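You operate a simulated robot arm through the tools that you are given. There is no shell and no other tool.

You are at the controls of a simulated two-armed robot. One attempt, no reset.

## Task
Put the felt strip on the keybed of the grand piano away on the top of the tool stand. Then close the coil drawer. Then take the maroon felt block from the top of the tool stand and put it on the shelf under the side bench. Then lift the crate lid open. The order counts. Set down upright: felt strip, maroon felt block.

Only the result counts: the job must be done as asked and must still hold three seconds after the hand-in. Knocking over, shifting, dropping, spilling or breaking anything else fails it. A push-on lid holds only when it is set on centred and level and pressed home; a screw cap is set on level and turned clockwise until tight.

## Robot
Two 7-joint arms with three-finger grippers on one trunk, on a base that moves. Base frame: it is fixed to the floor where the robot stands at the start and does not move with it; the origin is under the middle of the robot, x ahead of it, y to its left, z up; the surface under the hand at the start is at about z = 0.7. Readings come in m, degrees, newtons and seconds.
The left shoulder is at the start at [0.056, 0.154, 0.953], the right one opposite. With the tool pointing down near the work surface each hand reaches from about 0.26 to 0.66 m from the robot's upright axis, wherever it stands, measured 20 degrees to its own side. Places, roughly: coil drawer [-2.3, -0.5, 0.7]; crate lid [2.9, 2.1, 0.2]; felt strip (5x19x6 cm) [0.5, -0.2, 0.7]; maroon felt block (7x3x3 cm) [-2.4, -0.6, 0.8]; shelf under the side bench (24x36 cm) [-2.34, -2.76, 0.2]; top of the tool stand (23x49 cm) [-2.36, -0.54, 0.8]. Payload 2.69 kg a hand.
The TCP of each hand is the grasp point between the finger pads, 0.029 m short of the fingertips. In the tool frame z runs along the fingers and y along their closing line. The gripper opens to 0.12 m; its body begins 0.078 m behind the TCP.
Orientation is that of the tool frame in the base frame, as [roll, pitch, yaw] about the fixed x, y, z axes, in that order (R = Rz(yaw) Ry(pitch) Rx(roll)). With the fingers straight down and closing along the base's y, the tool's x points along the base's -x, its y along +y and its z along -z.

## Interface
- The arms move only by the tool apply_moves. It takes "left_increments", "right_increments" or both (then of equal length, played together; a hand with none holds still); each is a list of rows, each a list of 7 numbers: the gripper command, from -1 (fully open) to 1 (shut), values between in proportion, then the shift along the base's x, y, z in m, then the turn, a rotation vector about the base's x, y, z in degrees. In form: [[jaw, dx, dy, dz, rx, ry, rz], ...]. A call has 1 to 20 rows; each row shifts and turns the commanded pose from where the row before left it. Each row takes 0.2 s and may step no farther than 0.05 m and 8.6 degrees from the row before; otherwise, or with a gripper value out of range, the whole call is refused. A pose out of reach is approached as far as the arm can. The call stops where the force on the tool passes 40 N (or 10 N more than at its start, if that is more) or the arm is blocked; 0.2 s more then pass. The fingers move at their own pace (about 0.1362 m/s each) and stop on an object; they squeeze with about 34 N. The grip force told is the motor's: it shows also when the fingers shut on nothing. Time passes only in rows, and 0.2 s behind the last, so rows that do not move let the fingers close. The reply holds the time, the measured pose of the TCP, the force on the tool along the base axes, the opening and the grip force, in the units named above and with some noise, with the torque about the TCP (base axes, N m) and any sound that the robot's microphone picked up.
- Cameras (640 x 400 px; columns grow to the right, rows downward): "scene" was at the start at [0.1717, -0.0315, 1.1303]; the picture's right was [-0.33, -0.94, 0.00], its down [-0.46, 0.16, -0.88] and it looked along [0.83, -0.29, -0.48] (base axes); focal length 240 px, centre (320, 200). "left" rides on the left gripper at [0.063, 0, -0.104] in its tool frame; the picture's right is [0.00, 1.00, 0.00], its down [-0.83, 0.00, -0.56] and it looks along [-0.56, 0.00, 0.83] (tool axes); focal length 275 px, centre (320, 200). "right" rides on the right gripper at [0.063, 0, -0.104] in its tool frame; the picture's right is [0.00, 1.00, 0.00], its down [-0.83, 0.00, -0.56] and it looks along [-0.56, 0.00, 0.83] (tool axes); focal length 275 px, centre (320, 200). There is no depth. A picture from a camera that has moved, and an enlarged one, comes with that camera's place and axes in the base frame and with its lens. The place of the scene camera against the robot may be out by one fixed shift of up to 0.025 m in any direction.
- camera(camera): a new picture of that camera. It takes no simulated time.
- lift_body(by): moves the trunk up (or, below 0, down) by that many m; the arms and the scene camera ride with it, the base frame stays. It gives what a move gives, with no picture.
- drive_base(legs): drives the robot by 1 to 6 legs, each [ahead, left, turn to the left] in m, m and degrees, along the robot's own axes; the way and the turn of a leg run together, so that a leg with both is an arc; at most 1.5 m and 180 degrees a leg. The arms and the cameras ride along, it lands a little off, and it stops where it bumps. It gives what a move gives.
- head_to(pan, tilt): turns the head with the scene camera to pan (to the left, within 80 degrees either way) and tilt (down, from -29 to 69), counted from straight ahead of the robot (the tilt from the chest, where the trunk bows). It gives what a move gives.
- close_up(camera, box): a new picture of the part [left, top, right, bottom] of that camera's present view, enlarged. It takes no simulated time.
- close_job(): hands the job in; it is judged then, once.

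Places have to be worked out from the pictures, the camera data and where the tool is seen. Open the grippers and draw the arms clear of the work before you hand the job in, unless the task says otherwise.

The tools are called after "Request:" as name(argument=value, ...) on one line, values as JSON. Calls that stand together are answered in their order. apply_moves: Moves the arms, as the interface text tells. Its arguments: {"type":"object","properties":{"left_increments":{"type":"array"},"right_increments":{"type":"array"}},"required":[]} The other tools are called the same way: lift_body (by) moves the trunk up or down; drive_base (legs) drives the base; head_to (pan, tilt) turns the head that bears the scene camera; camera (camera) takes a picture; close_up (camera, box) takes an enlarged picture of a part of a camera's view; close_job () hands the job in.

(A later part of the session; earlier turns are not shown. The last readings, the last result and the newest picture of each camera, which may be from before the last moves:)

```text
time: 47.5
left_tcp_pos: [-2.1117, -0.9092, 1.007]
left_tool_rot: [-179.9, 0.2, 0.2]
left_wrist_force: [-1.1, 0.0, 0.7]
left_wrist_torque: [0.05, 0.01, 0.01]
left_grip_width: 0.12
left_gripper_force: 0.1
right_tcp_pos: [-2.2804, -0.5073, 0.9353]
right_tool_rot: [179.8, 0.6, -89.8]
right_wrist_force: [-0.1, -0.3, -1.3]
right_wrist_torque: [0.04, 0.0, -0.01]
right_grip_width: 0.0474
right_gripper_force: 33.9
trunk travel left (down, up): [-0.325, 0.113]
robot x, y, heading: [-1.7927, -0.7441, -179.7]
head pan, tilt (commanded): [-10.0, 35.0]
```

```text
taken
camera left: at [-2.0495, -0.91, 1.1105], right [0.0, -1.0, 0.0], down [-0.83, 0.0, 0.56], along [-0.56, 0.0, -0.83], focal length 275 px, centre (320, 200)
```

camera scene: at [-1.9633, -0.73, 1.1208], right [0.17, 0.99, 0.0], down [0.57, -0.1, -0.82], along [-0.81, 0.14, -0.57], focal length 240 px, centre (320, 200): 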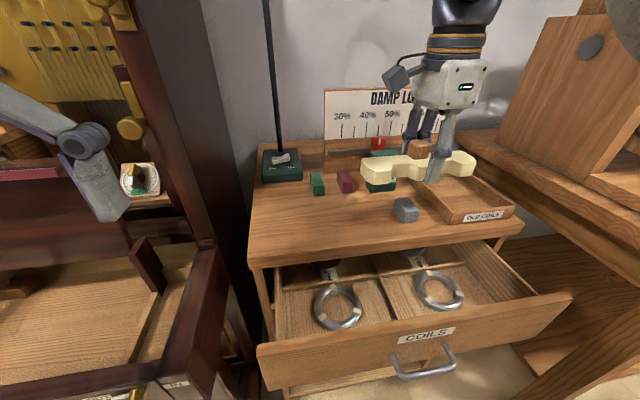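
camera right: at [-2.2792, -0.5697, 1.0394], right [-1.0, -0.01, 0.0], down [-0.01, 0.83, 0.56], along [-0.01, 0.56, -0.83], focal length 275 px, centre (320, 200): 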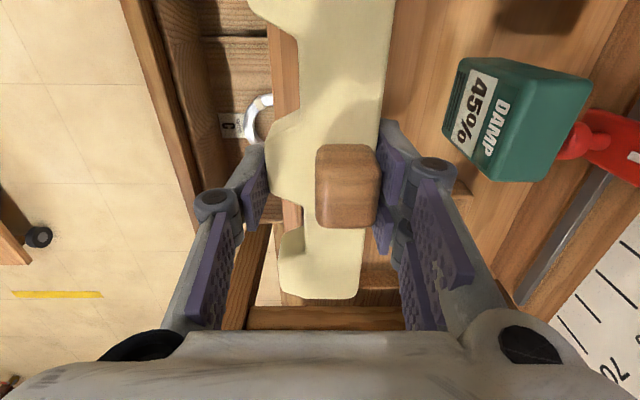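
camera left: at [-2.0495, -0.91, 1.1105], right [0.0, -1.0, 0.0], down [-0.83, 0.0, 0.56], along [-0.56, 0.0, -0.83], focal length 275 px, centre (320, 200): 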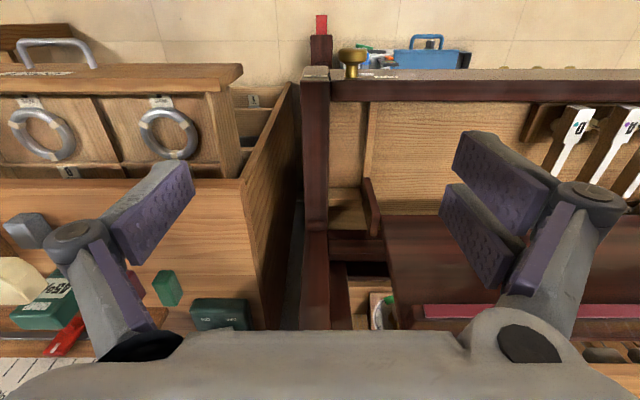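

The view is clear now: stand-top height ≈ 0.81, grey block left edge near y = -0.525, blocks' front at x ≈ -2.40, and stand left edge near y = -0.80. I move the strip over the free area to TCP (-2.30, -0.67), then lower partway.

Request:
apply_moves(right_increments=[[1, -0.005, -0.041, 0, 0, 0, 0], [1, -0.005, -0.041, 0, 0, 0, 0], [1, -0.005, -0.041, 0, 0, 0, 0], [1, -0.005, -0.04, 0, 0, 0, 0], [1, 0, 0, -0.02, 0, 0, 0], [1, 0, 0, -0.02, 0, 0, 0], [1, 0, 0, 0, 0, 0, 0]])

Request:
camera(camera="scene")

Request:
camera(camera="right")

Request:
camera(camera="left")

```text
time: 49.1
left_tcp_pos: [-2.1128, -0.9084, 1.0074]
left_tool_rot: [-179.9, 0.2, 0.1]
left_wrist_force: [-0.2, 0.4, 0.0]
left_wrist_torque: [0.01, 0.01, -0.01]
left_grip_width: 0.1201
left_gripper_force: 0.0
right_tcp_pos: [-2.3132, -0.6668, 0.8953]
right_tool_rot: [179.9, 0.5, -89.9]
right_wrist_force: [0.3, 0.2, -1.8]
right_wrist_torque: [0.03, -0.01, -0.01]
right_grip_width: 0.0474
right_gripper_force: 34.4
right hand out of reach, approached as far as the arm can: row 1, 2
trunk travel left (down, up): [-0.325, 0.113]
robot x, y, heading: [-1.7876, -0.7408, -179.6]
head pan, tilt (commanded): [-10.0, 35.0]
```

```text
taken
camera scene: at [-1.9632, -0.73, 1.1207], right [0.17, 0.99, 0.0], down [0.57, -0.1, -0.82], along [-0.81, 0.14, -0.57], focal length 240 px, centre (320, 200)
```

scene: 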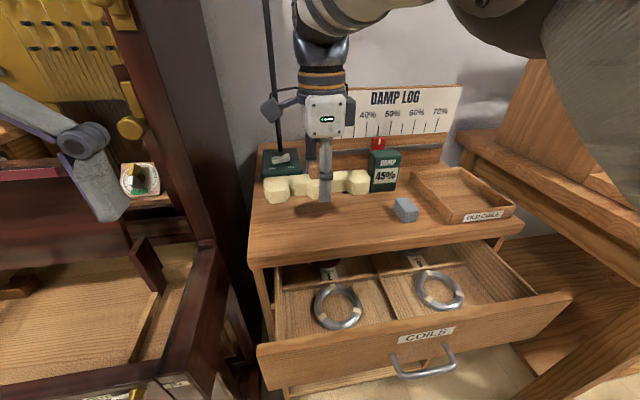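

```text
taken
camera right: at [-2.3126, -0.7292, 0.9996], right [-1.0, -0.01, 0.0], down [-0.01, 0.83, 0.56], along [-0.01, 0.56, -0.83], focal length 275 px, centre (320, 200)
```

right: 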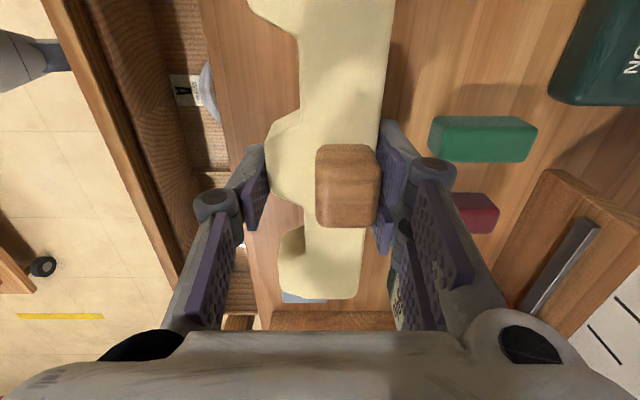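

```text
taken
camera left: at [-2.0494, -0.91, 1.1105], right [0.0, -1.0, 0.0], down [-0.83, 0.0, 0.56], along [-0.56, 0.0, -0.83], focal length 275 px, centre (320, 200)
```

left: 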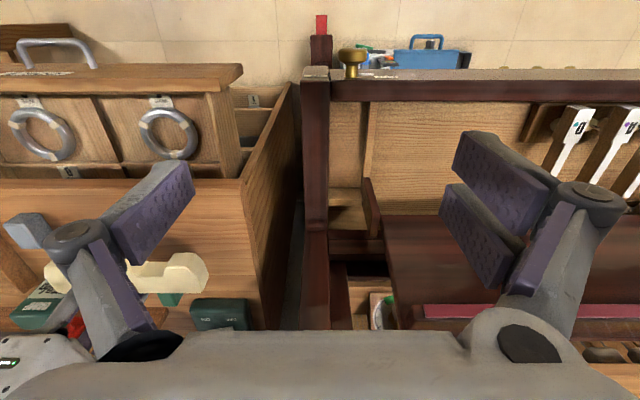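

There is good clearance all round. I shift the strip 12 mm forward, away from the blocks, and lower it towards the surface.

Request:
apply_moves(right_increments=[[1, 0.006, 0, 0, 0, 0, 0], [1, 0.006, 0, 0, 0, 0, 0], [1, 0, 0, -0.015, 0, 0, 0], [1, 0, 0, -0.015, 0, 0, 0], [1, 0, 0, -0.01, 0, 0, 0], [1, 0, 0, 0, 0, 0, 0]])

Request:
close_up(camera="scene", box=[240, 130, 440, 260])

```text
time: 50.5
left_tcp_pos: [-2.1124, -0.9084, 1.0074]
left_tool_rot: [-179.9, 0.2, 0.2]
left_wrist_force: [0.5, 0.7, -0.7]
left_wrist_torque: [-0.04, 0.02, -0.02]
left_grip_width: 0.1199
left_gripper_force: 0.0
right_tcp_pos: [-2.3014, -0.6657, 0.8559]
right_tool_rot: [180.0, 0.6, -89.8]
right_wrist_force: [-0.4, -0.5, -0.3]
right_wrist_torque: [0.03, 0.0, 0.01]
right_grip_width: 0.0471
right_gripper_force: 33.9
trunk travel left (down, up): [-0.325, 0.113]
robot x, y, heading: [-1.7905, -0.7416, -179.4]
head pan, tilt (commanded): [-10.0, 35.0]
```

```text
3.08 times, centred on (340, 195) of scene
camera zoom: at [-1.9633, -0.73, 1.1207], right [0.17, 0.99, 0.0], down [0.57, -0.1, -0.82], along [-0.81, 0.14, -0.57], focal length 738 px, centre (258, 215)
```

zoom: 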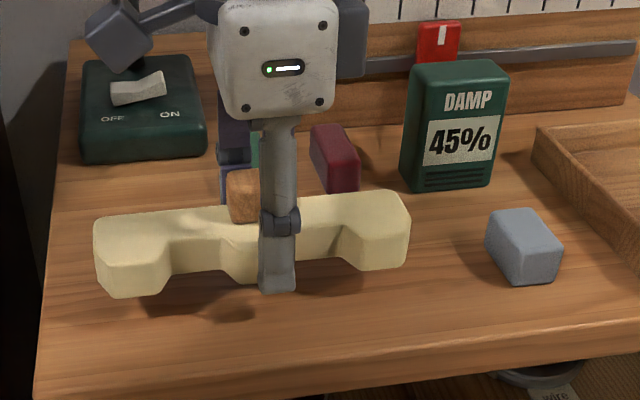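

The shadow shows the strip about 1 to 1.5 cm above the wood. I lower in small steps and watch the force.

Request:
apply_moves(right_increments=[[1, 0, 0, -0.004, 0, 0, 0], [1, 0, 0, -0.003, 0, 0, 0], [1, 0, 0, 0, 0, 0, 0]])

Request:
close_up(camera="scene", box=[240, 130, 440, 260])

```text
time: 51.3
left_tcp_pos: [-2.113, -0.9104, 1.0073]
left_tool_rot: [-180.0, 0.2, 0.2]
left_wrist_force: [-1.2, 0.3, 0.8]
left_wrist_torque: [0.04, 0.03, 0.02]
left_grip_width: 0.12
left_gripper_force: 0.1
right_tcp_pos: [-2.3019, -0.6658, 0.8482]
right_tool_rot: [179.8, 0.5, -89.6]
right_wrist_force: [-0.4, 0.0, -0.9]
right_wrist_torque: [0.04, -0.01, 0.0]
right_grip_width: 0.0475
right_gripper_force: 34.2
trunk travel left (down, up): [-0.325, 0.113]
robot x, y, heading: [-1.7907, -0.7443, -179.6]
head pan, tilt (commanded): [-10.0, 35.0]
```

```text
3.08 times, centred on (340, 195) of scene
camera zoom: at [-1.9633, -0.73, 1.1207], right [0.17, 0.99, 0.0], down [0.57, -0.1, -0.82], along [-0.81, 0.14, -0.57], focal length 738 px, centre (258, 215)
```

zoom: 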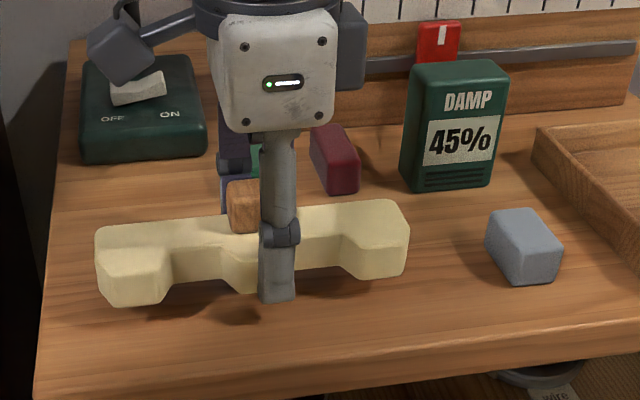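

There is no contact yet, so I continue down in 3 mm steps.

Request:
apply_moves(right_increments=[[1, 0, 0, -0.003, 0, 0, 0], [1, 0, 0, -0.003, 0, 0, 0], [1, 0, 0, 0, 0, 0, 0]])

Request:
close_up(camera="scene", box=[240, 130, 440, 260])

```text
time: 52.1
left_tcp_pos: [-2.1115, -0.9092, 1.0071]
left_tool_rot: [-179.9, 0.2, 0.2]
left_wrist_force: [0.2, 0.5, -0.4]
left_wrist_torque: [0.01, -0.01, -0.01]
left_grip_width: 0.1199
left_gripper_force: 0.0
right_tcp_pos: [-2.3013, -0.6656, 0.8415]
right_tool_rot: [179.9, 0.5, -89.8]
right_wrist_force: [0.0, 0.4, -1.5]
right_wrist_torque: [0.02, 0.01, 0.01]
right_grip_width: 0.0471
right_gripper_force: 33.9
trunk travel left (down, up): [-0.325, 0.113]
robot x, y, heading: [-1.7883, -0.7419, -179.4]
head pan, tilt (commanded): [-10.0, 35.0]
```

```text
3.08 times, centred on (340, 195) of scene
camera zoom: at [-1.9633, -0.73, 1.1207], right [0.17, 0.99, 0.0], down [0.57, -0.1, -0.82], along [-0.81, 0.14, -0.57], focal length 738 px, centre (258, 215)
```

zoom: 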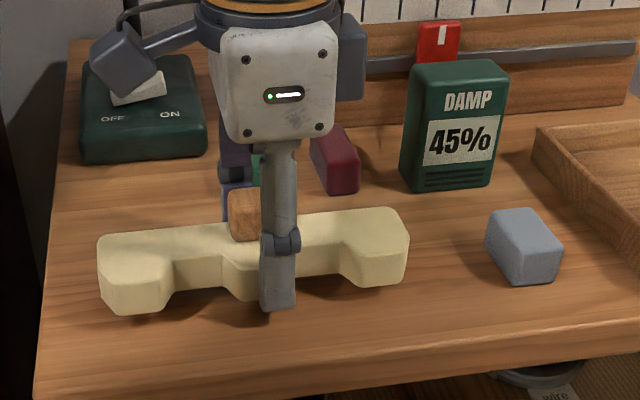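

The gap is down to a few millimetres. I continue down in 2 mm steps.

Request:
apply_moves(right_increments=[[1, 0, 0, -0.002, 0, 0, 0], [1, 0, 0, -0.002, 0, 0, 0], [1, 0, 0, 0, 0, 0, 0]])

Request:
close_up(camera="scene", box=[240, 130, 440, 260])

```text
time: 52.9
left_tcp_pos: [-2.113, -0.9082, 1.0081]
left_tool_rot: [-179.9, 0.2, 0.2]
left_wrist_force: [0.0, -0.3, -1.3]
left_wrist_torque: [0.01, 0.01, 0.03]
left_grip_width: 0.1201
left_gripper_force: 0.1
right_tcp_pos: [-2.3012, -0.6661, 0.8376]
right_tool_rot: [179.9, 0.5, -89.8]
right_wrist_force: [-0.6, -0.2, -0.4]
right_wrist_torque: [-0.01, 0.02, -0.03]
right_grip_width: 0.0473
right_gripper_force: 34.0
trunk travel left (down, up): [-0.325, 0.113]
robot x, y, heading: [-1.7904, -0.741, -179.8]
head pan, tilt (commanded): [-10.0, 35.0]
```

```text
3.08 times, centred on (340, 195) of scene
camera zoom: at [-1.9633, -0.73, 1.1207], right [0.17, 0.99, 0.0], down [0.57, -0.1, -0.82], along [-0.81, 0.14, -0.57], focal length 738 px, centre (258, 215)
```

zoom: 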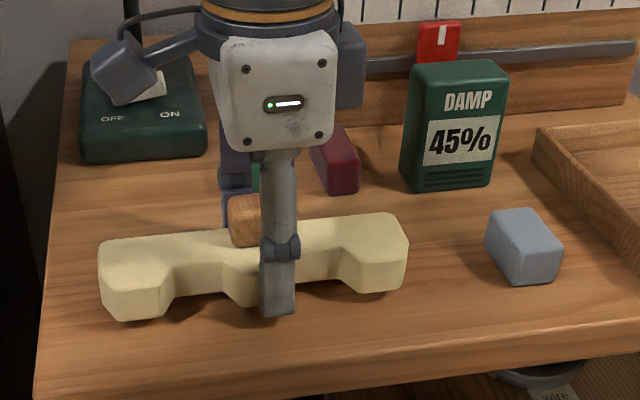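

Still no contact force; I go on in 2 mm steps.

Request:
apply_moves(right_increments=[[1, 0, 0, -0.002, 0, 0, 0], [1, 0, 0, -0.002, 0, 0, 0], [1, 0, 0, 0, 0, 0, 0]])

Request:
close_up(camera="scene", box=[240, 130, 440, 260])

```text
time: 53.7
left_tcp_pos: [-2.1108, -0.9096, 1.0074]
left_tool_rot: [-179.9, 0.2, 0.2]
left_wrist_force: [0.1, 0.9, -0.1]
left_wrist_torque: [0.0, 0.01, -0.01]
left_grip_width: 0.1199
left_gripper_force: 0.0
right_tcp_pos: [-2.3013, -0.6658, 0.8353]
right_tool_rot: [179.9, 0.5, -89.6]
right_wrist_force: [0.2, -0.6, -0.3]
right_wrist_torque: [0.02, 0.01, 0.01]
right_grip_width: 0.047
right_gripper_force: 33.7
trunk travel left (down, up): [-0.325, 0.113]
robot x, y, heading: [-1.7912, -0.7399, -179.5]
head pan, tilt (commanded): [-10.0, 35.0]
```

```text
3.08 times, centred on (340, 195) of scene
camera zoom: at [-1.9633, -0.73, 1.1207], right [0.17, 0.99, 0.0], down [0.57, -0.1, -0.82], along [-0.81, 0.14, -0.57], focal length 738 px, centre (258, 215)
```

zoom: 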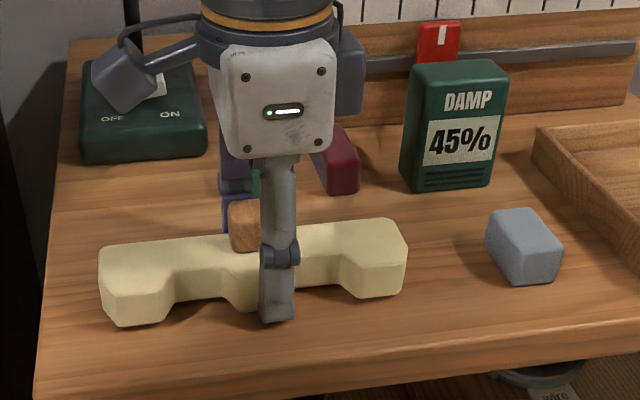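

Request:
apply_moves(right_increments=[[1, 0, 0, -0.002, 0, 0, 0], [1, 0, 0, -0.001, 0, 0, 0], [1, 0, 0, 0, 0, 0, 0]])

Request:
close_up(camera="scene", box=[240, 130, 440, 260])

```text
time: 54.5
left_tcp_pos: [-2.1106, -0.9093, 1.0075]
left_tool_rot: [-180.0, 0.1, 0.2]
left_wrist_force: [0.2, 0.4, -0.5]
left_wrist_torque: [0.0, -0.01, 0.0]
left_grip_width: 0.1201
left_gripper_force: 0.1
right_tcp_pos: [-2.3015, -0.6664, 0.8313]
right_tool_rot: [179.9, 0.5, -89.7]
right_wrist_force: [-0.2, -0.3, -0.2]
right_wrist_torque: [-0.01, -0.02, -0.02]
right_grip_width: 0.0469
right_gripper_force: 34.1
trunk travel left (down, up): [-0.325, 0.113]
robot x, y, heading: [-1.786, -0.7408, -179.9]
head pan, tilt (commanded): [-10.0, 35.0]
```

```text
3.08 times, centred on (340, 195) of scene
camera zoom: at [-1.9633, -0.73, 1.1207], right [0.17, 0.99, 0.0], down [0.57, -0.1, -0.82], along [-0.81, 0.14, -0.57], focal length 738 px, centre (258, 215)
```

zoom: 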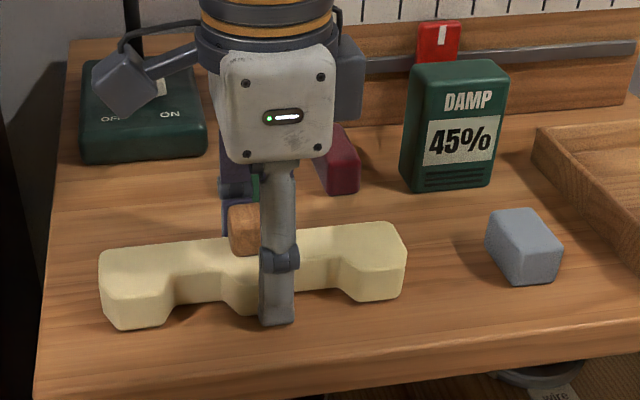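

Request:
apply_moves(right_increments=[[1, 0, 0, -0.002, 0, 0, 0], [1, 0, 0, 0, 0, 0, 0]])

Request:
apply_moves(right_increments=[[1, 0, 0, -0.002, 0, 0, 0], [1, 0, 0, 0, 0, 0, 0]])

Request:
close_up(camera="scene", box=[240, 130, 440, 260])

```text
time: 55.1
left_tcp_pos: [-2.1131, -0.9094, 1.0073]
left_tool_rot: [-179.9, 0.1, 0.1]
left_wrist_force: [-0.6, -0.9, -0.3]
left_wrist_torque: [0.01, 0.02, 0.02]
left_grip_width: 0.1201
left_gripper_force: 0.1
right_tcp_pos: [-2.3019, -0.6648, 0.8291]
right_tool_rot: [179.9, 0.5, -89.8]
right_wrist_force: [-0.2, -0.4, -0.2]
right_wrist_torque: [0.0, 0.0, 0.03]
right_grip_width: 0.0475
right_gripper_force: 33.6
trunk travel left (down, up): [-0.325, 0.113]
robot x, y, heading: [-1.7895, -0.7452, -179.4]
head pan, tilt (commanded): [-10.0, 35.0]
```

```text
time: 55.7
left_tcp_pos: [-2.1125, -0.9089, 1.0074]
left_tool_rot: [-179.9, 0.1, 0.2]
left_wrist_force: [0.0, -0.8, 0.1]
left_wrist_torque: [-0.04, 0.02, 0.02]
left_grip_width: 0.1201
left_gripper_force: 0.1
right_tcp_pos: [-2.302, -0.666, 0.8283]
right_tool_rot: [179.8, 0.5, -89.9]
right_wrist_force: [-0.3, -0.6, 8.1]
right_wrist_torque: [-0.12, -0.06, -0.01]
right_grip_width: 0.047
right_gripper_force: 34.3
trunk travel left (down, up): [-0.325, 0.113]
robot x, y, heading: [-1.7907, -0.7425, -179.6]
head pan, tilt (commanded): [-10.0, 35.0]
```

```text
3.08 times, centred on (340, 195) of scene
camera zoom: at [-1.9628, -0.7301, 1.1209], right [0.17, 0.99, 0.0], down [0.57, -0.1, -0.82], along [-0.81, 0.14, -0.57], focal length 738 px, centre (258, 215)
```

zoom: 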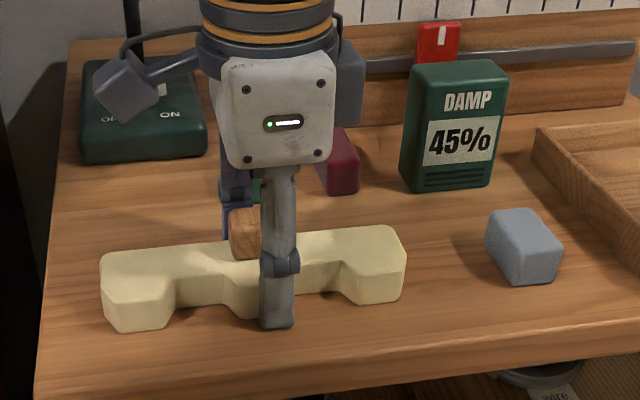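

Contact is registered at 8 N with TCP z = 0.828, so the strip rests on the top. I open to about 8.5 cm and lift straight up.

Request:
apply_moves(right_increments=[[-0.42, 0, 0, 0, 0, 0, 0], [-0.42, 0, 0, 0, 0, 0, 0], [-0.42, 0, 0, 0, 0, 0, 0]])

Request:
close_up(camera="scene", box=[240, 130, 440, 260])

Request:
camera(camera="right")

```text
time: 56.5
left_tcp_pos: [-2.1115, -0.9092, 1.0071]
left_tool_rot: [-179.8, 0.2, 0.1]
left_wrist_force: [0.9, -0.8, -0.6]
left_wrist_torque: [0.0, 0.01, -0.01]
left_grip_width: 0.1202
left_gripper_force: 0.0
right_tcp_pos: [-2.301, -0.6662, 0.8268]
right_tool_rot: [179.9, 0.6, -89.7]
right_wrist_force: [-0.4, 0.4, 0.0]
right_wrist_torque: [-0.01, 0.02, 0.0]
right_grip_width: 0.0852
right_gripper_force: 0.0
trunk travel left (down, up): [-0.325, 0.113]
robot x, y, heading: [-1.7922, -0.7421, -179.3]
head pan, tilt (commanded): [-10.0, 35.0]
```

```text
3.08 times, centred on (340, 195) of scene
camera zoom: at [-1.9632, -0.73, 1.1207], right [0.17, 0.99, 0.0], down [0.57, -0.1, -0.82], along [-0.81, 0.14, -0.57], focal length 738 px, centre (258, 215)
```

zoom: 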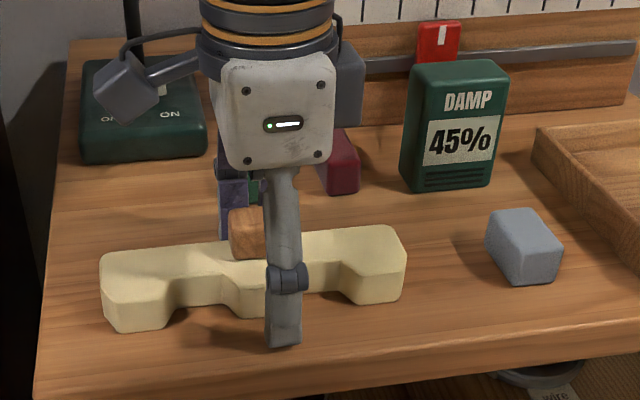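

```text
taken
camera right: at [-2.3002, -0.7293, 0.9318], right [-1.0, -0.01, 0.0], down [-0.01, 0.83, 0.56], along [-0.01, 0.56, -0.83], focal length 275 px, centre (320, 200)
```

right: 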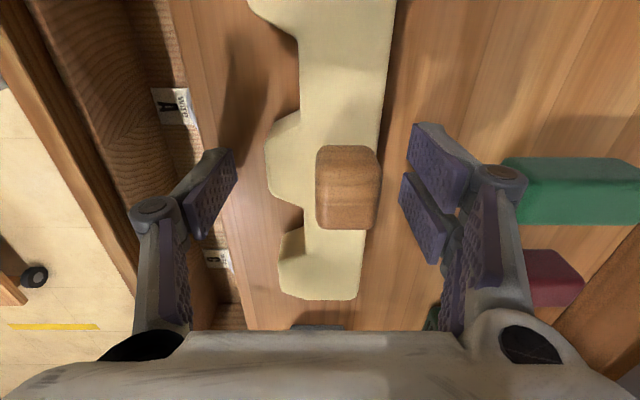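

The strip is released and stands free of both fingers. I lift straight up.

Request:
apply_moves(right_increments=[[-0.42, 0, 0, 0.01, 0, 0, 0], [-0.42, 0, 0, 0.02, 0, 0, 0], [-0.42, 0, 0, 0.03, 0, 0, 0], [-0.42, 0, 0, 0.03, 0, 0, 0], [-0.42, 0, 0, 0.03, 0, 0, 0], [-0.42, 0, 0, 0, 0, 0, 0]])

Request:
camera(camera="right")

Request:
camera(camera="scene")

```text
time: 57.9
left_tcp_pos: [-2.111, -0.9096, 1.0074]
left_tool_rot: [-179.9, 0.2, 0.1]
left_wrist_force: [0.3, 0.2, -0.2]
left_wrist_torque: [0.01, -0.01, -0.03]
left_grip_width: 0.1202
left_gripper_force: 0.0
right_tcp_pos: [-2.3009, -0.6673, 0.9485]
right_tool_rot: [179.9, 0.5, -89.9]
right_wrist_force: [0.0, 0.2, 0.6]
right_wrist_torque: [0.01, -0.02, 0.02]
right_grip_width: 0.0853
right_gripper_force: 0.0
trunk travel left (down, up): [-0.325, 0.113]
robot x, y, heading: [-1.7918, -0.7434, -179.7]
head pan, tilt (commanded): [-10.0, 35.0]
```

```text
taken
camera right: at [-2.3002, -0.7292, 1.0524], right [-1.0, -0.01, 0.0], down [-0.01, 0.83, 0.56], along [-0.01, 0.56, -0.83], focal length 275 px, centre (320, 200)
```

right: 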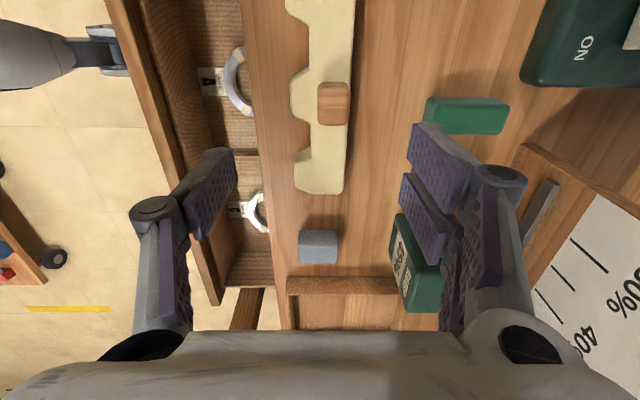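

```text
taken
camera scene: at [-1.9633, -0.7297, 1.1207], right [0.17, 0.99, 0.0], down [0.57, -0.1, -0.82], along [-0.81, 0.14, -0.57], focal length 240 px, centre (320, 200)
```

scene: 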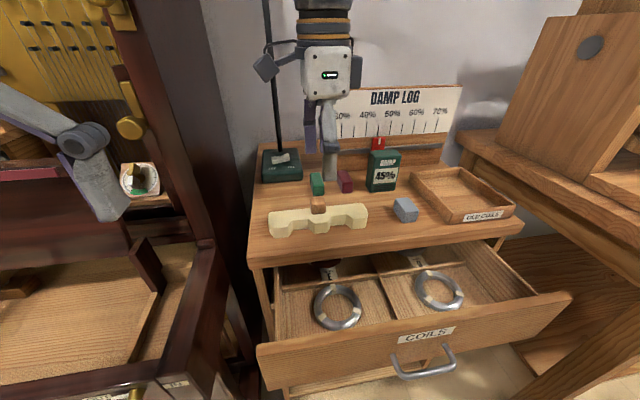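

The strip stands upright on the stand top. For the drawer, its front face is at x ≈ -2.11 with the handle at y ≈ -0.54. I back up 0.29 m, then set up the closed right hand as a pushing tool, tilted forward.

Request:
drive_base(legs=[[-0.29, 0, 0]])

Request:
apply_moves(right_increments=[[1, 0, 0.0, 0, 0, 7.5, 0], [1, 0, 0.0, 0, 0, 7.5, 0], [1, 0, 0.0, 0, 0, 7.5, 0], [1, 0, 0.0, 0, 0, 7.5, 0], [1, 0, 0.0, 0, 0, 7.5, 0], [1, 0, 0.0, 0, 0, 7.5, 0], [1, 0, 0.0, 0, 0, 7.5, 0], [1, 0, 0.0, 0, 0, 7.5, 0], [1, 0, 0, 0, 0, 0, 0]])

Request:
camera(camera="scene")

```text
time: 59.9
left_tcp_pos: [-1.8228, -0.9076, 1.0077]
left_tool_rot: [-179.9, 0.3, 0.1]
left_wrist_force: [0.7, -0.3, -0.7]
left_wrist_torque: [-0.01, 0.0, 0.0]
left_grip_width: 0.1198
left_gripper_force: 0.0
right_tcp_pos: [-2.0124, -0.6623, 0.9472]
right_tool_rot: [179.9, 0.5, -89.9]
right_wrist_force: [-0.2, -0.5, 0.0]
right_wrist_torque: [-0.01, -0.01, 0.01]
right_grip_width: 0.0852
right_gripper_force: 0.1
trunk travel left (down, up): [-0.325, 0.113]
robot x, y, heading: [-1.5077, -0.7392, -180.0]
head pan, tilt (commanded): [-10.0, 35.0]
```

```text
time: 61.9
left_tcp_pos: [-1.8239, -0.9067, 1.0069]
left_tool_rot: [-180.0, 0.2, 0.0]
left_wrist_force: [-0.5, -0.2, -0.5]
left_wrist_torque: [-0.01, -0.02, 0.01]
left_grip_width: 0.12
left_gripper_force: 0.1
right_tcp_pos: [-2.022, -0.6572, 0.959]
right_tool_rot: [119.8, 0.2, -90.5]
right_wrist_force: [-0.1, 0.4, 0.5]
right_wrist_torque: [0.05, 0.0, 0.02]
right_grip_width: 0.0
right_gripper_force: 28.4
right hand out of reach, approached as far as the arm can: row 6, 7
trunk travel left (down, up): [-0.325, 0.113]
robot x, y, heading: [-1.4978, -0.7412, -179.9]
head pan, tilt (commanded): [-10.0, 35.0]
```

```text
taken
camera scene: at [-1.6746, -0.7281, 1.1207], right [0.17, 0.99, 0.0], down [0.57, -0.1, -0.82], along [-0.81, 0.14, -0.57], focal length 240 px, centre (320, 200)
```

scene: 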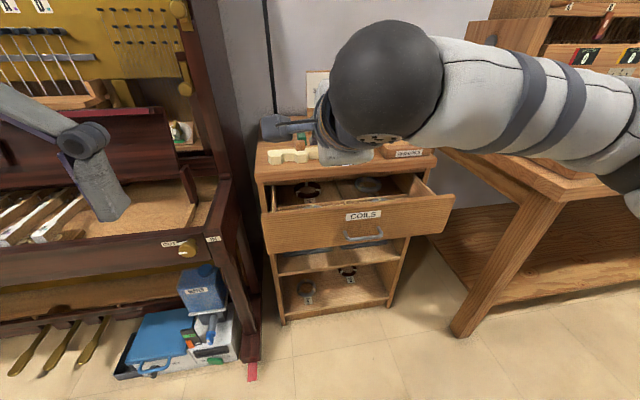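

The hand is tilted forward 60° with the fingers shut. I lower it in front of the drawer face, left of the handle.

Request:
apply_moves(right_increments=[[1, 0.0, 0.004, -0.038, 0, 0, 0], [1, 0.0, 0.004, -0.038, 0, 0, 0], [1, 0.0, 0.004, -0.038, 0, 0, 0], [1, 0.0, 0.004, -0.038, 0, 0, 0], [1, 0.0, 0.004, -0.038, 0, 0, 0], [1, 0.0, 0.003, -0.036, 0, 0, 0], [1, 0, 0, 0, 0, 0, 0]])

Request:
camera(camera="scene")

Request:
camera(camera="right")

Request:
camera(camera="left")

```text
time: 63.5
left_tcp_pos: [-1.8244, -0.9065, 1.0062]
left_tool_rot: [-179.9, 0.2, 0.0]
left_wrist_force: [0.1, -0.4, 0.2]
left_wrist_torque: [-0.03, -0.02, 0.0]
left_grip_width: 0.1201
left_gripper_force: 0.0
right_tcp_pos: [-2.0382, -0.6247, 0.7752]
right_tool_rot: [120.8, 0.4, -90.2]
right_wrist_force: [0.3, 0.4, -0.5]
right_wrist_torque: [-0.02, 0.02, 0.0]
right_grip_width: 0.0001
right_gripper_force: 27.9
right hand out of reach, approached as far as the arm can: row 5, 6
trunk travel left (down, up): [-0.325, 0.113]
robot x, y, heading: [-1.4977, -0.7466, -179.7]
head pan, tilt (commanded): [-10.0, 35.0]
```

```text
taken
camera scene: at [-1.6745, -0.7282, 1.1207], right [0.17, 0.99, 0.0], down [0.57, -0.1, -0.82], along [-0.81, 0.14, -0.57], focal length 240 px, centre (320, 200)
```

scene: 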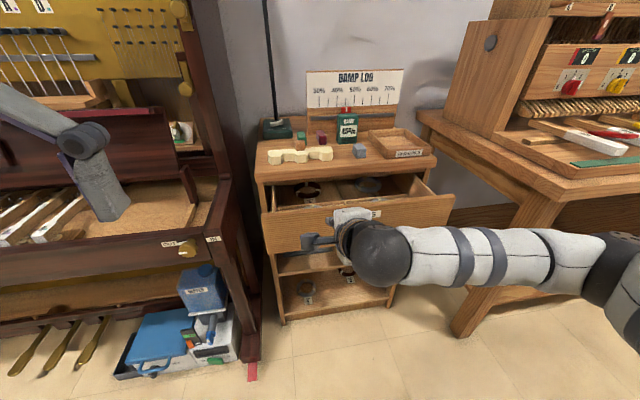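

```text
taken
camera right: at [-1.9489, -0.688, 0.828], right [-0.51, -0.01, 0.86], down [0.48, 0.83, 0.29], along [-0.71, 0.56, -0.42], focal length 275 px, centre (320, 200)
```

right: 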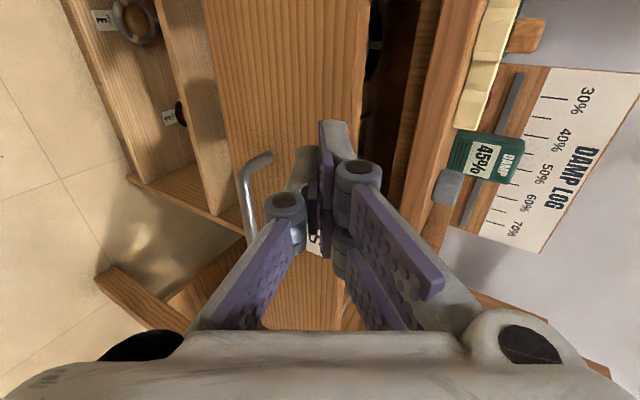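

```text
taken
camera left: at [-1.7613, -0.9079, 1.1105], right [0.0, -1.0, 0.0], down [-0.83, 0.0, 0.56], along [-0.56, 0.0, -0.83], focal length 275 px, centre (320, 200)
```

left: 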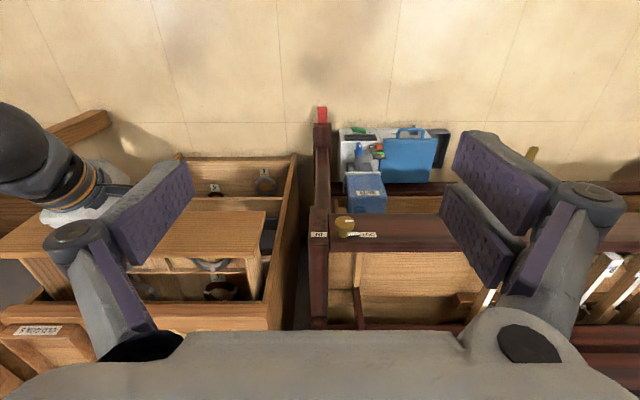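

The arm's limit holds the hand at z 0.775, a bit high on the drawer face. I lower the trunk 4.5 cm instead and shift slightly left to clear the handle.

Request:
lift_body(by=-0.045)

Request:
apply_moves(right_increments=[[1, 0, -0.015, 0, 0, 0, 0], [1, 0, -0.015, 0, 0, 0, 0], [1, 0, 0, 0, 0, 0, 0]])

Request:
camera(camera="right")

Request:
camera(camera="scene")

```text
time: 64.4
left_tcp_pos: [-1.8233, -0.9074, 0.9623]
left_tool_rot: [-179.9, 0.2, 0.0]
left_wrist_force: [-0.4, -0.1, 0.6]
left_wrist_torque: [0.0, -0.01, 0.0]
left_grip_width: 0.1199
left_gripper_force: 0.0
right_tcp_pos: [-2.034, -0.6241, 0.7023]
right_tool_rot: [124.4, 0.5, -90.1]
right_wrist_force: [0.6, -0.4, -0.2]
right_wrist_torque: [-0.01, 0.03, 0.0]
right_grip_width: 0.0
right_gripper_force: 28.6
trunk travel left (down, up): [-0.28, 0.158]
robot x, y, heading: [-1.505, -0.7435, -179.9]
head pan, tilt (commanded): [-10.0, 35.0]
```

```text
time: 65.2
left_tcp_pos: [-1.8246, -0.9065, 0.9619]
left_tool_rot: [-179.8, 0.2, 0.0]
left_wrist_force: [-0.5, 0.4, -0.8]
left_wrist_torque: [0.03, 0.02, -0.05]
left_grip_width: 0.1199
left_gripper_force: 0.0
right_tcp_pos: [-2.0346, -0.6548, 0.7028]
right_tool_rot: [124.7, 0.4, -90.0]
right_wrist_force: [0.1, 0.7, -0.5]
right_wrist_torque: [-0.01, -0.02, 0.03]
right_grip_width: 0.0003
right_gripper_force: 28.3
trunk travel left (down, up): [-0.28, 0.158]
robot x, y, heading: [-1.5014, -0.7418, -179.9]
head pan, tilt (commanded): [-10.0, 35.0]
```

```text
taken
camera right: at [-1.9487, -0.7176, 0.7621], right [-0.57, -0.01, 0.82], down [0.45, 0.83, 0.33], along [-0.68, 0.56, -0.47], focal length 275 px, centre (320, 200)
```

right: 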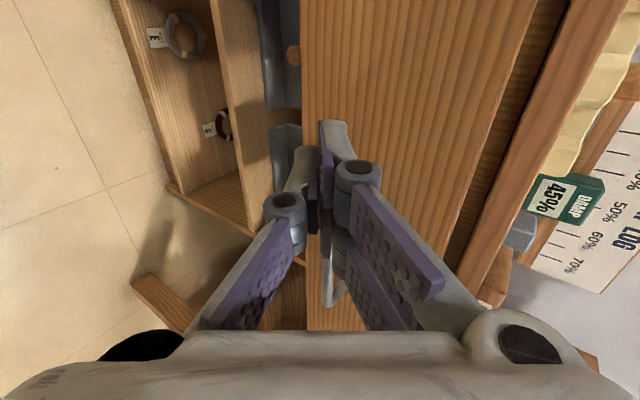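

```text
taken
camera scene: at [-1.6865, -0.7281, 1.0746], right [0.17, 0.99, 0.0], down [0.57, -0.1, -0.82], along [-0.81, 0.14, -0.57], focal length 240 px, centre (320, 200)
```

scene: 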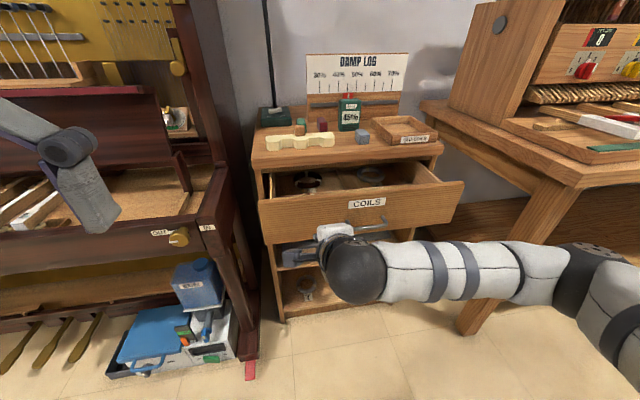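

The fingertips are at z ≈ 0.686, near the middle of the drawer face (0.636 to 0.765), and clear of the handle. I push slowly along -x.

Request:
apply_moves(right_increments=[[1, -0.02, 0, 0, 0, 0, 0], [1, -0.02, 0, 0, 0, 0, 0], [1, -0.01, 0, 0, 0, 0, 0], [1, -0.01, 0, 0, 0, 0, 0], [1, 0, 0, 0, 0, 0, 0]])

Request:
camera(camera="scene")

```text
time: 66.4
left_tcp_pos: [-1.8243, -0.9076, 0.9625]
left_tool_rot: [-179.9, 0.3, 0.0]
left_wrist_force: [0.5, 0.6, 0.0]
left_wrist_torque: [-0.02, -0.03, 0.04]
left_grip_width: 0.12
left_gripper_force: 0.0
right_tcp_pos: [-2.0945, -0.6557, 0.7005]
right_tool_rot: [124.3, 0.4, -90.1]
right_wrist_force: [-0.2, 0.4, -0.6]
right_wrist_torque: [-0.01, 0.02, 0.0]
right_grip_width: 0.0
right_gripper_force: 28.6
trunk travel left (down, up): [-0.28, 0.158]
robot x, y, heading: [-1.5019, -0.7401, -179.9]
head pan, tilt (commanded): [-10.0, 35.0]
```

```text
taken
camera scene: at [-1.6865, -0.7282, 1.0746], right [0.17, 0.99, 0.0], down [0.57, -0.1, -0.82], along [-0.81, 0.14, -0.57], focal length 240 px, centre (320, 200)
```

scene: 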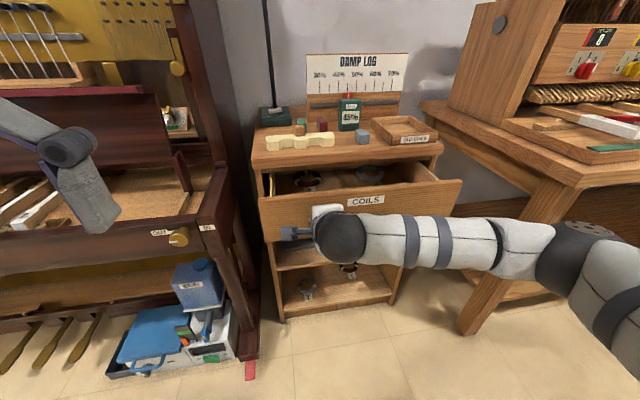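

No contact force yet, or the drawer slides easily. I continue to push.

Request:
apply_moves(right_increments=[[1, -0.015, 0, 0, 0, 0, 0], [1, -0.015, 0, 0, 0, 0, 0], [1, -0.015, 0, 0, 0, 0, 0], [1, 0, 0, 0, 0, 0, 0]])

Request:
camera(camera="scene")

```text
time: 67.4
left_tcp_pos: [-1.8233, -0.9078, 0.9624]
left_tool_rot: [-179.8, 0.1, 0.1]
left_wrist_force: [-0.3, 0.0, 0.3]
left_wrist_torque: [-0.01, -0.01, -0.04]
left_grip_width: 0.1202
left_gripper_force: 0.0
right_tcp_pos: [-2.1401, -0.6554, 0.7016]
right_tool_rot: [124.4, 0.4, -90.0]
right_wrist_force: [0.8, -0.7, -0.4]
right_wrist_torque: [0.02, 0.02, -0.02]
right_grip_width: 0.0
right_gripper_force: 28.5
trunk travel left (down, up): [-0.28, 0.158]
robot x, y, heading: [-1.5003, -0.7388, -179.7]
head pan, tilt (commanded): [-10.0, 35.0]
```

```text
taken
camera scene: at [-1.6865, -0.7282, 1.0746], right [0.17, 0.99, 0.0], down [0.57, -0.1, -0.82], along [-0.81, 0.14, -0.57], focal length 240 px, centre (320, 200)
```

scene: 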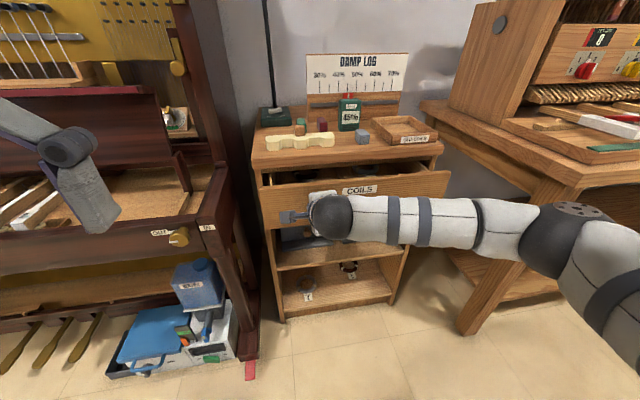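

The drawer is sliding in smoothly. I push on towards the closed position.

Request:
apply_moves(right_increments=[[1, -0.015, 0, 0, 0, 0, 0], [1, -0.015, 0, 0, 0, 0, 0], [1, -0.01, 0, 0, 0, 0, 0], [1, -0.01, 0, 0, 0, 0, 0], [1, 0, 0, 0, 0, 0, 0]])

Request:
camera(camera="scene")

Request:
camera(camera="right")

```text
time: 68.6
left_tcp_pos: [-1.8227, -0.907, 0.9628]
left_tool_rot: [-180.0, 0.1, 0.0]
left_wrist_force: [0.5, 0.4, -0.6]
left_wrist_torque: [-0.02, 0.0, 0.01]
left_grip_width: 0.1204
left_gripper_force: 0.0
right_tcp_pos: [-2.1896, -0.6553, 0.7013]
right_tool_rot: [124.4, 0.4, -90.1]
right_wrist_force: [-0.7, -0.1, 0.0]
right_wrist_torque: [0.01, 0.02, 0.0]
right_grip_width: 0.0001
right_gripper_force: 28.7
trunk travel left (down, up): [-0.28, 0.158]
robot x, y, heading: [-1.4988, -0.7446, -179.8]
head pan, tilt (commanded): [-10.0, 35.0]
```

```text
taken
camera scene: at [-1.6865, -0.7282, 1.0746], right [0.17, 0.99, 0.0], down [0.57, -0.1, -0.82], along [-0.81, 0.14, -0.57], focal length 240 px, centre (320, 200)
```

scene: 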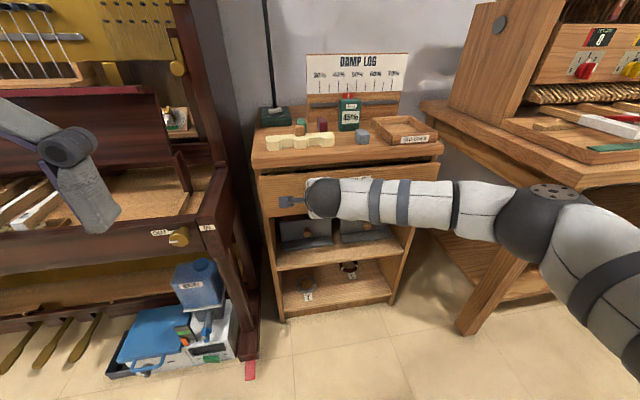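

```text
taken
camera right: at [-2.1031, -0.7183, 0.7603], right [-0.56, -0.01, 0.83], down [0.46, 0.83, 0.32], along [-0.69, 0.56, -0.46], focal length 275 px, centre (320, 200)
```

right: 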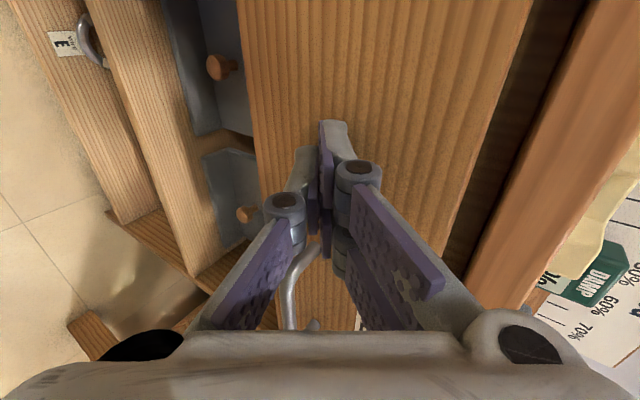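

It is nearly closed, with a narrow gap under the top still showing. I push on gently until it meets its stop.

Request:
apply_moves(right_increments=[[1, -0.008, 0, 0, 0, 0, 0], [1, -0.008, 0, 0, 0, 0, 0], [1, -0.006, 0, 0, 0, 0, 0], [1, 0, 0, 0, 0, 0, 0]])

Request:
camera(camera="right")

Request:
close_up(camera="scene", box=[240, 100, 460, 240])

```text
time: 69.6
left_tcp_pos: [-1.823, -0.9068, 0.9624]
left_tool_rot: [-179.9, 0.1, 0.0]
left_wrist_force: [0.2, 0.3, 0.6]
left_wrist_torque: [0.02, 0.02, 0.0]
left_grip_width: 0.1201
left_gripper_force: 0.0
right_tcp_pos: [-2.2124, -0.6545, 0.7011]
right_tool_rot: [124.4, 0.4, -90.1]
right_wrist_force: [-0.4, -0.3, -0.3]
right_wrist_torque: [0.01, 0.02, 0.0]
right_grip_width: 0.0
right_gripper_force: 29.1
trunk travel left (down, up): [-0.28, 0.158]
robot x, y, heading: [-1.5023, -0.7452, -179.8]
head pan, tilt (commanded): [-10.0, 35.0]
```

```text
taken
camera right: at [-2.1253, -0.7181, 0.7598], right [-0.57, -0.01, 0.82], down [0.46, 0.83, 0.32], along [-0.69, 0.56, -0.46], focal length 275 px, centre (320, 200)
```

right: 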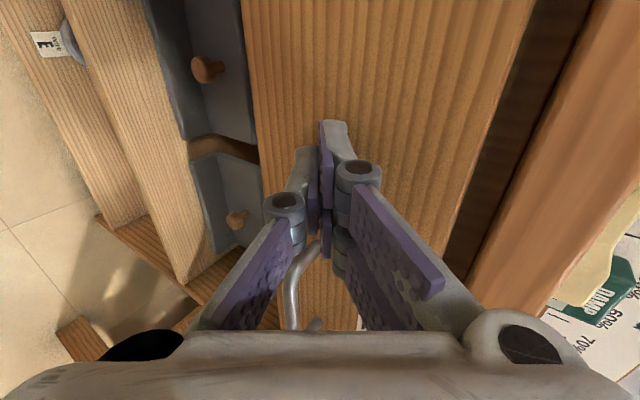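

```text
2.86 times, centred on (350, 170) of scene
camera zoom: at [-1.6865, -0.7282, 1.0746], right [0.17, 0.99, 0.0], down [0.57, -0.1, -0.82], along [-0.81, 0.14, -0.57], focal length 685 px, centre (234, 286)
```

zoom: 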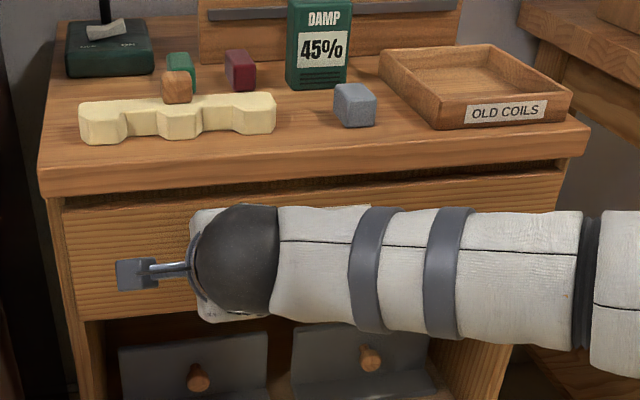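

The drawer front looks almost flush, with still no stop force. I keep pressing in 5 mm steps.

Request:
apply_moves(right_increments=[[1, -0.005, 0, 0, 0, 0, 0], [1, -0.005, 0, 0, 0, 0, 0], [1, -0.005, 0, 0, 0, 0, 0], [1, -0.005, 0, 0, 0, 0, 0], [1, 0, 0, 0, 0, 0, 0]])

Request:
camera(camera="right")

Request:
close_up(camera="scene", box=[240, 100, 460, 240])

```text
time: 70.2
left_tcp_pos: [-1.8203, -0.906, 0.9642]
left_tool_rot: [180.0, 0.3, -0.1]
left_wrist_force: [0.1, 0.4, 0.6]
left_wrist_torque: [-0.01, 0.01, 0.02]
left_grip_width: 0.12
left_gripper_force: 0.0
right_tcp_pos: [-2.2146, -0.6537, 0.7017]
right_tool_rot: [124.7, 0.5, -90.2]
right_wrist_force: [25.4, 4.3, 10.1]
right_wrist_torque: [0.01, 0.08, 0.0]
right_grip_width: 0.0
right_gripper_force: 28.7
trunk travel left (down, up): [-0.28, 0.158]
robot x, y, heading: [-1.4989, -0.7401, -179.8]
head pan, tilt (commanded): [-10.0, 35.0]
stopped in row 3 (right hand): the force on the tool passed its limit at 46 N (the readings are from after the stop); the commanded pose is now the measured one
```

```text
taken
camera right: at [-2.1288, -0.7179, 0.7602], right [-0.57, -0.01, 0.82], down [0.46, 0.83, 0.33], along [-0.68, 0.56, -0.47], focal length 275 px, centre (320, 200)
```

right: 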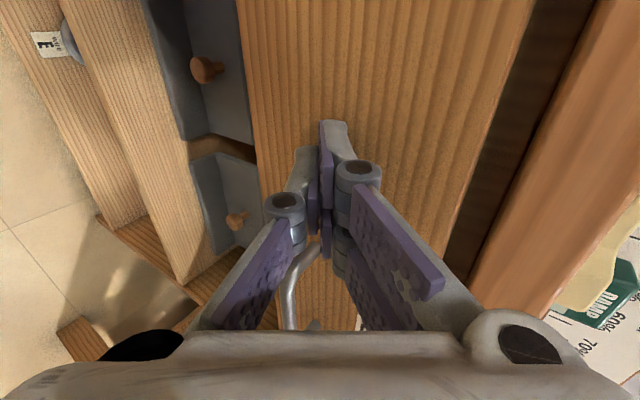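

```text
2.86 times, centred on (350, 170) of scene
camera zoom: at [-1.6826, -0.7274, 1.0752], right [0.17, 0.98, 0.0], down [0.56, -0.1, -0.82], along [-0.81, 0.14, -0.57], focal length 685 px, centre (234, 286)
```

zoom: 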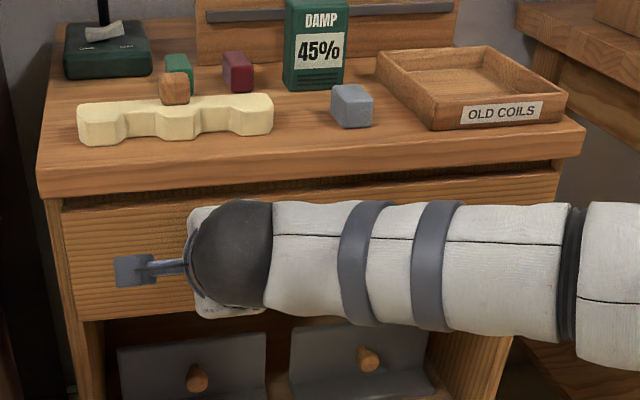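

The drawer met its stop at 46 N and looks flush. I pull the hand back and check.

Request:
apply_moves(right_increments=[[1, 0.02, 0, 0, 0, 0, 0], [1, 0.03, 0, 0, 0, 0, 0], [1, 0.03, 0, 0, 0, 0, 0], [1, 0.03, 0, 0, 0, 0, 0], [1, 0.03, 0, 0, 0, 0, 0], [1, 0, 0, 0, 0, 0, 0]])

Request:
lift_body(by=0.1)

Request:
apply_moves(right_increments=[[1, 0, 0, 0.04, 0, 0, 0], [1, 0, 0, 0.04, 0, 0, 0], [1, 0, 0, 0.04, 0, 0, 0], [1, 0, 0, 0.04, 0, 0, 0], [1, 0, 0, 0.0, 0, 0, 0]])

Request:
camera(camera="scene")

```text
time: 71.6
left_tcp_pos: [-1.8221, -0.9057, 0.9623]
left_tool_rot: [-179.8, 0.1, 0.0]
left_wrist_force: [-0.3, 0.1, -0.1]
left_wrist_torque: [-0.01, -0.02, -0.02]
left_grip_width: 0.1199
left_gripper_force: 0.0
right_tcp_pos: [-2.0772, -0.6543, 0.6981]
right_tool_rot: [124.8, 0.3, -90.2]
right_wrist_force: [0.6, 1.1, -0.8]
right_wrist_torque: [-0.03, 0.0, 0.0]
right_grip_width: 0.0
right_gripper_force: 27.8
trunk travel left (down, up): [-0.28, 0.158]
robot x, y, heading: [-1.4989, -0.7412, -179.7]
head pan, tilt (commanded): [-10.0, 35.0]
```

```text
time: 72.9
left_tcp_pos: [-1.8234, -0.9068, 1.0617]
left_tool_rot: [-180.0, 0.2, 0.0]
left_wrist_force: [1.0, 0.1, 0.4]
left_wrist_torque: [-0.01, 0.0, 0.0]
left_grip_width: 0.1201
left_gripper_force: 0.0
right_tcp_pos: [-2.079, -0.6542, 0.7976]
right_tool_rot: [125.0, 0.5, -90.1]
right_wrist_force: [0.0, 0.7, 0.8]
right_wrist_torque: [0.02, 0.05, 0.03]
right_grip_width: 0.0
right_gripper_force: 28.4
trunk travel left (down, up): [-0.38, 0.058]
robot x, y, heading: [-1.4999, -0.7387, -179.9]
head pan, tilt (commanded): [-10.0, 35.0]
```

```text
time: 74.1
left_tcp_pos: [-1.8239, -0.9065, 1.0618]
left_tool_rot: [-179.9, 0.3, 0.0]
left_wrist_force: [0.1, -0.2, 1.0]
left_wrist_torque: [0.03, 0.02, 0.03]
left_grip_width: 0.1202
left_gripper_force: 0.0
right_tcp_pos: [-2.0787, -0.6541, 0.9592]
right_tool_rot: [125.0, 0.4, -90.1]
right_wrist_force: [0.1, -0.1, 0.5]
right_wrist_torque: [0.04, -0.01, 0.0]
right_grip_width: 0.0
right_gripper_force: 28.4
trunk travel left (down, up): [-0.38, 0.058]
robot x, y, heading: [-1.4992, -0.7445, -179.8]
head pan, tilt (commanded): [-10.0, 35.0]
```

```text
taken
camera scene: at [-1.6484, -0.7278, 1.1842], right [0.17, 0.99, 0.0], down [0.57, -0.1, -0.82], along [-0.81, 0.14, -0.57], focal length 240 px, centre (320, 200)
```

scene: 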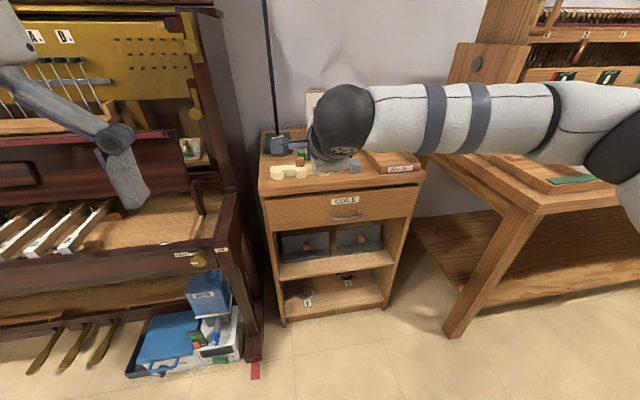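

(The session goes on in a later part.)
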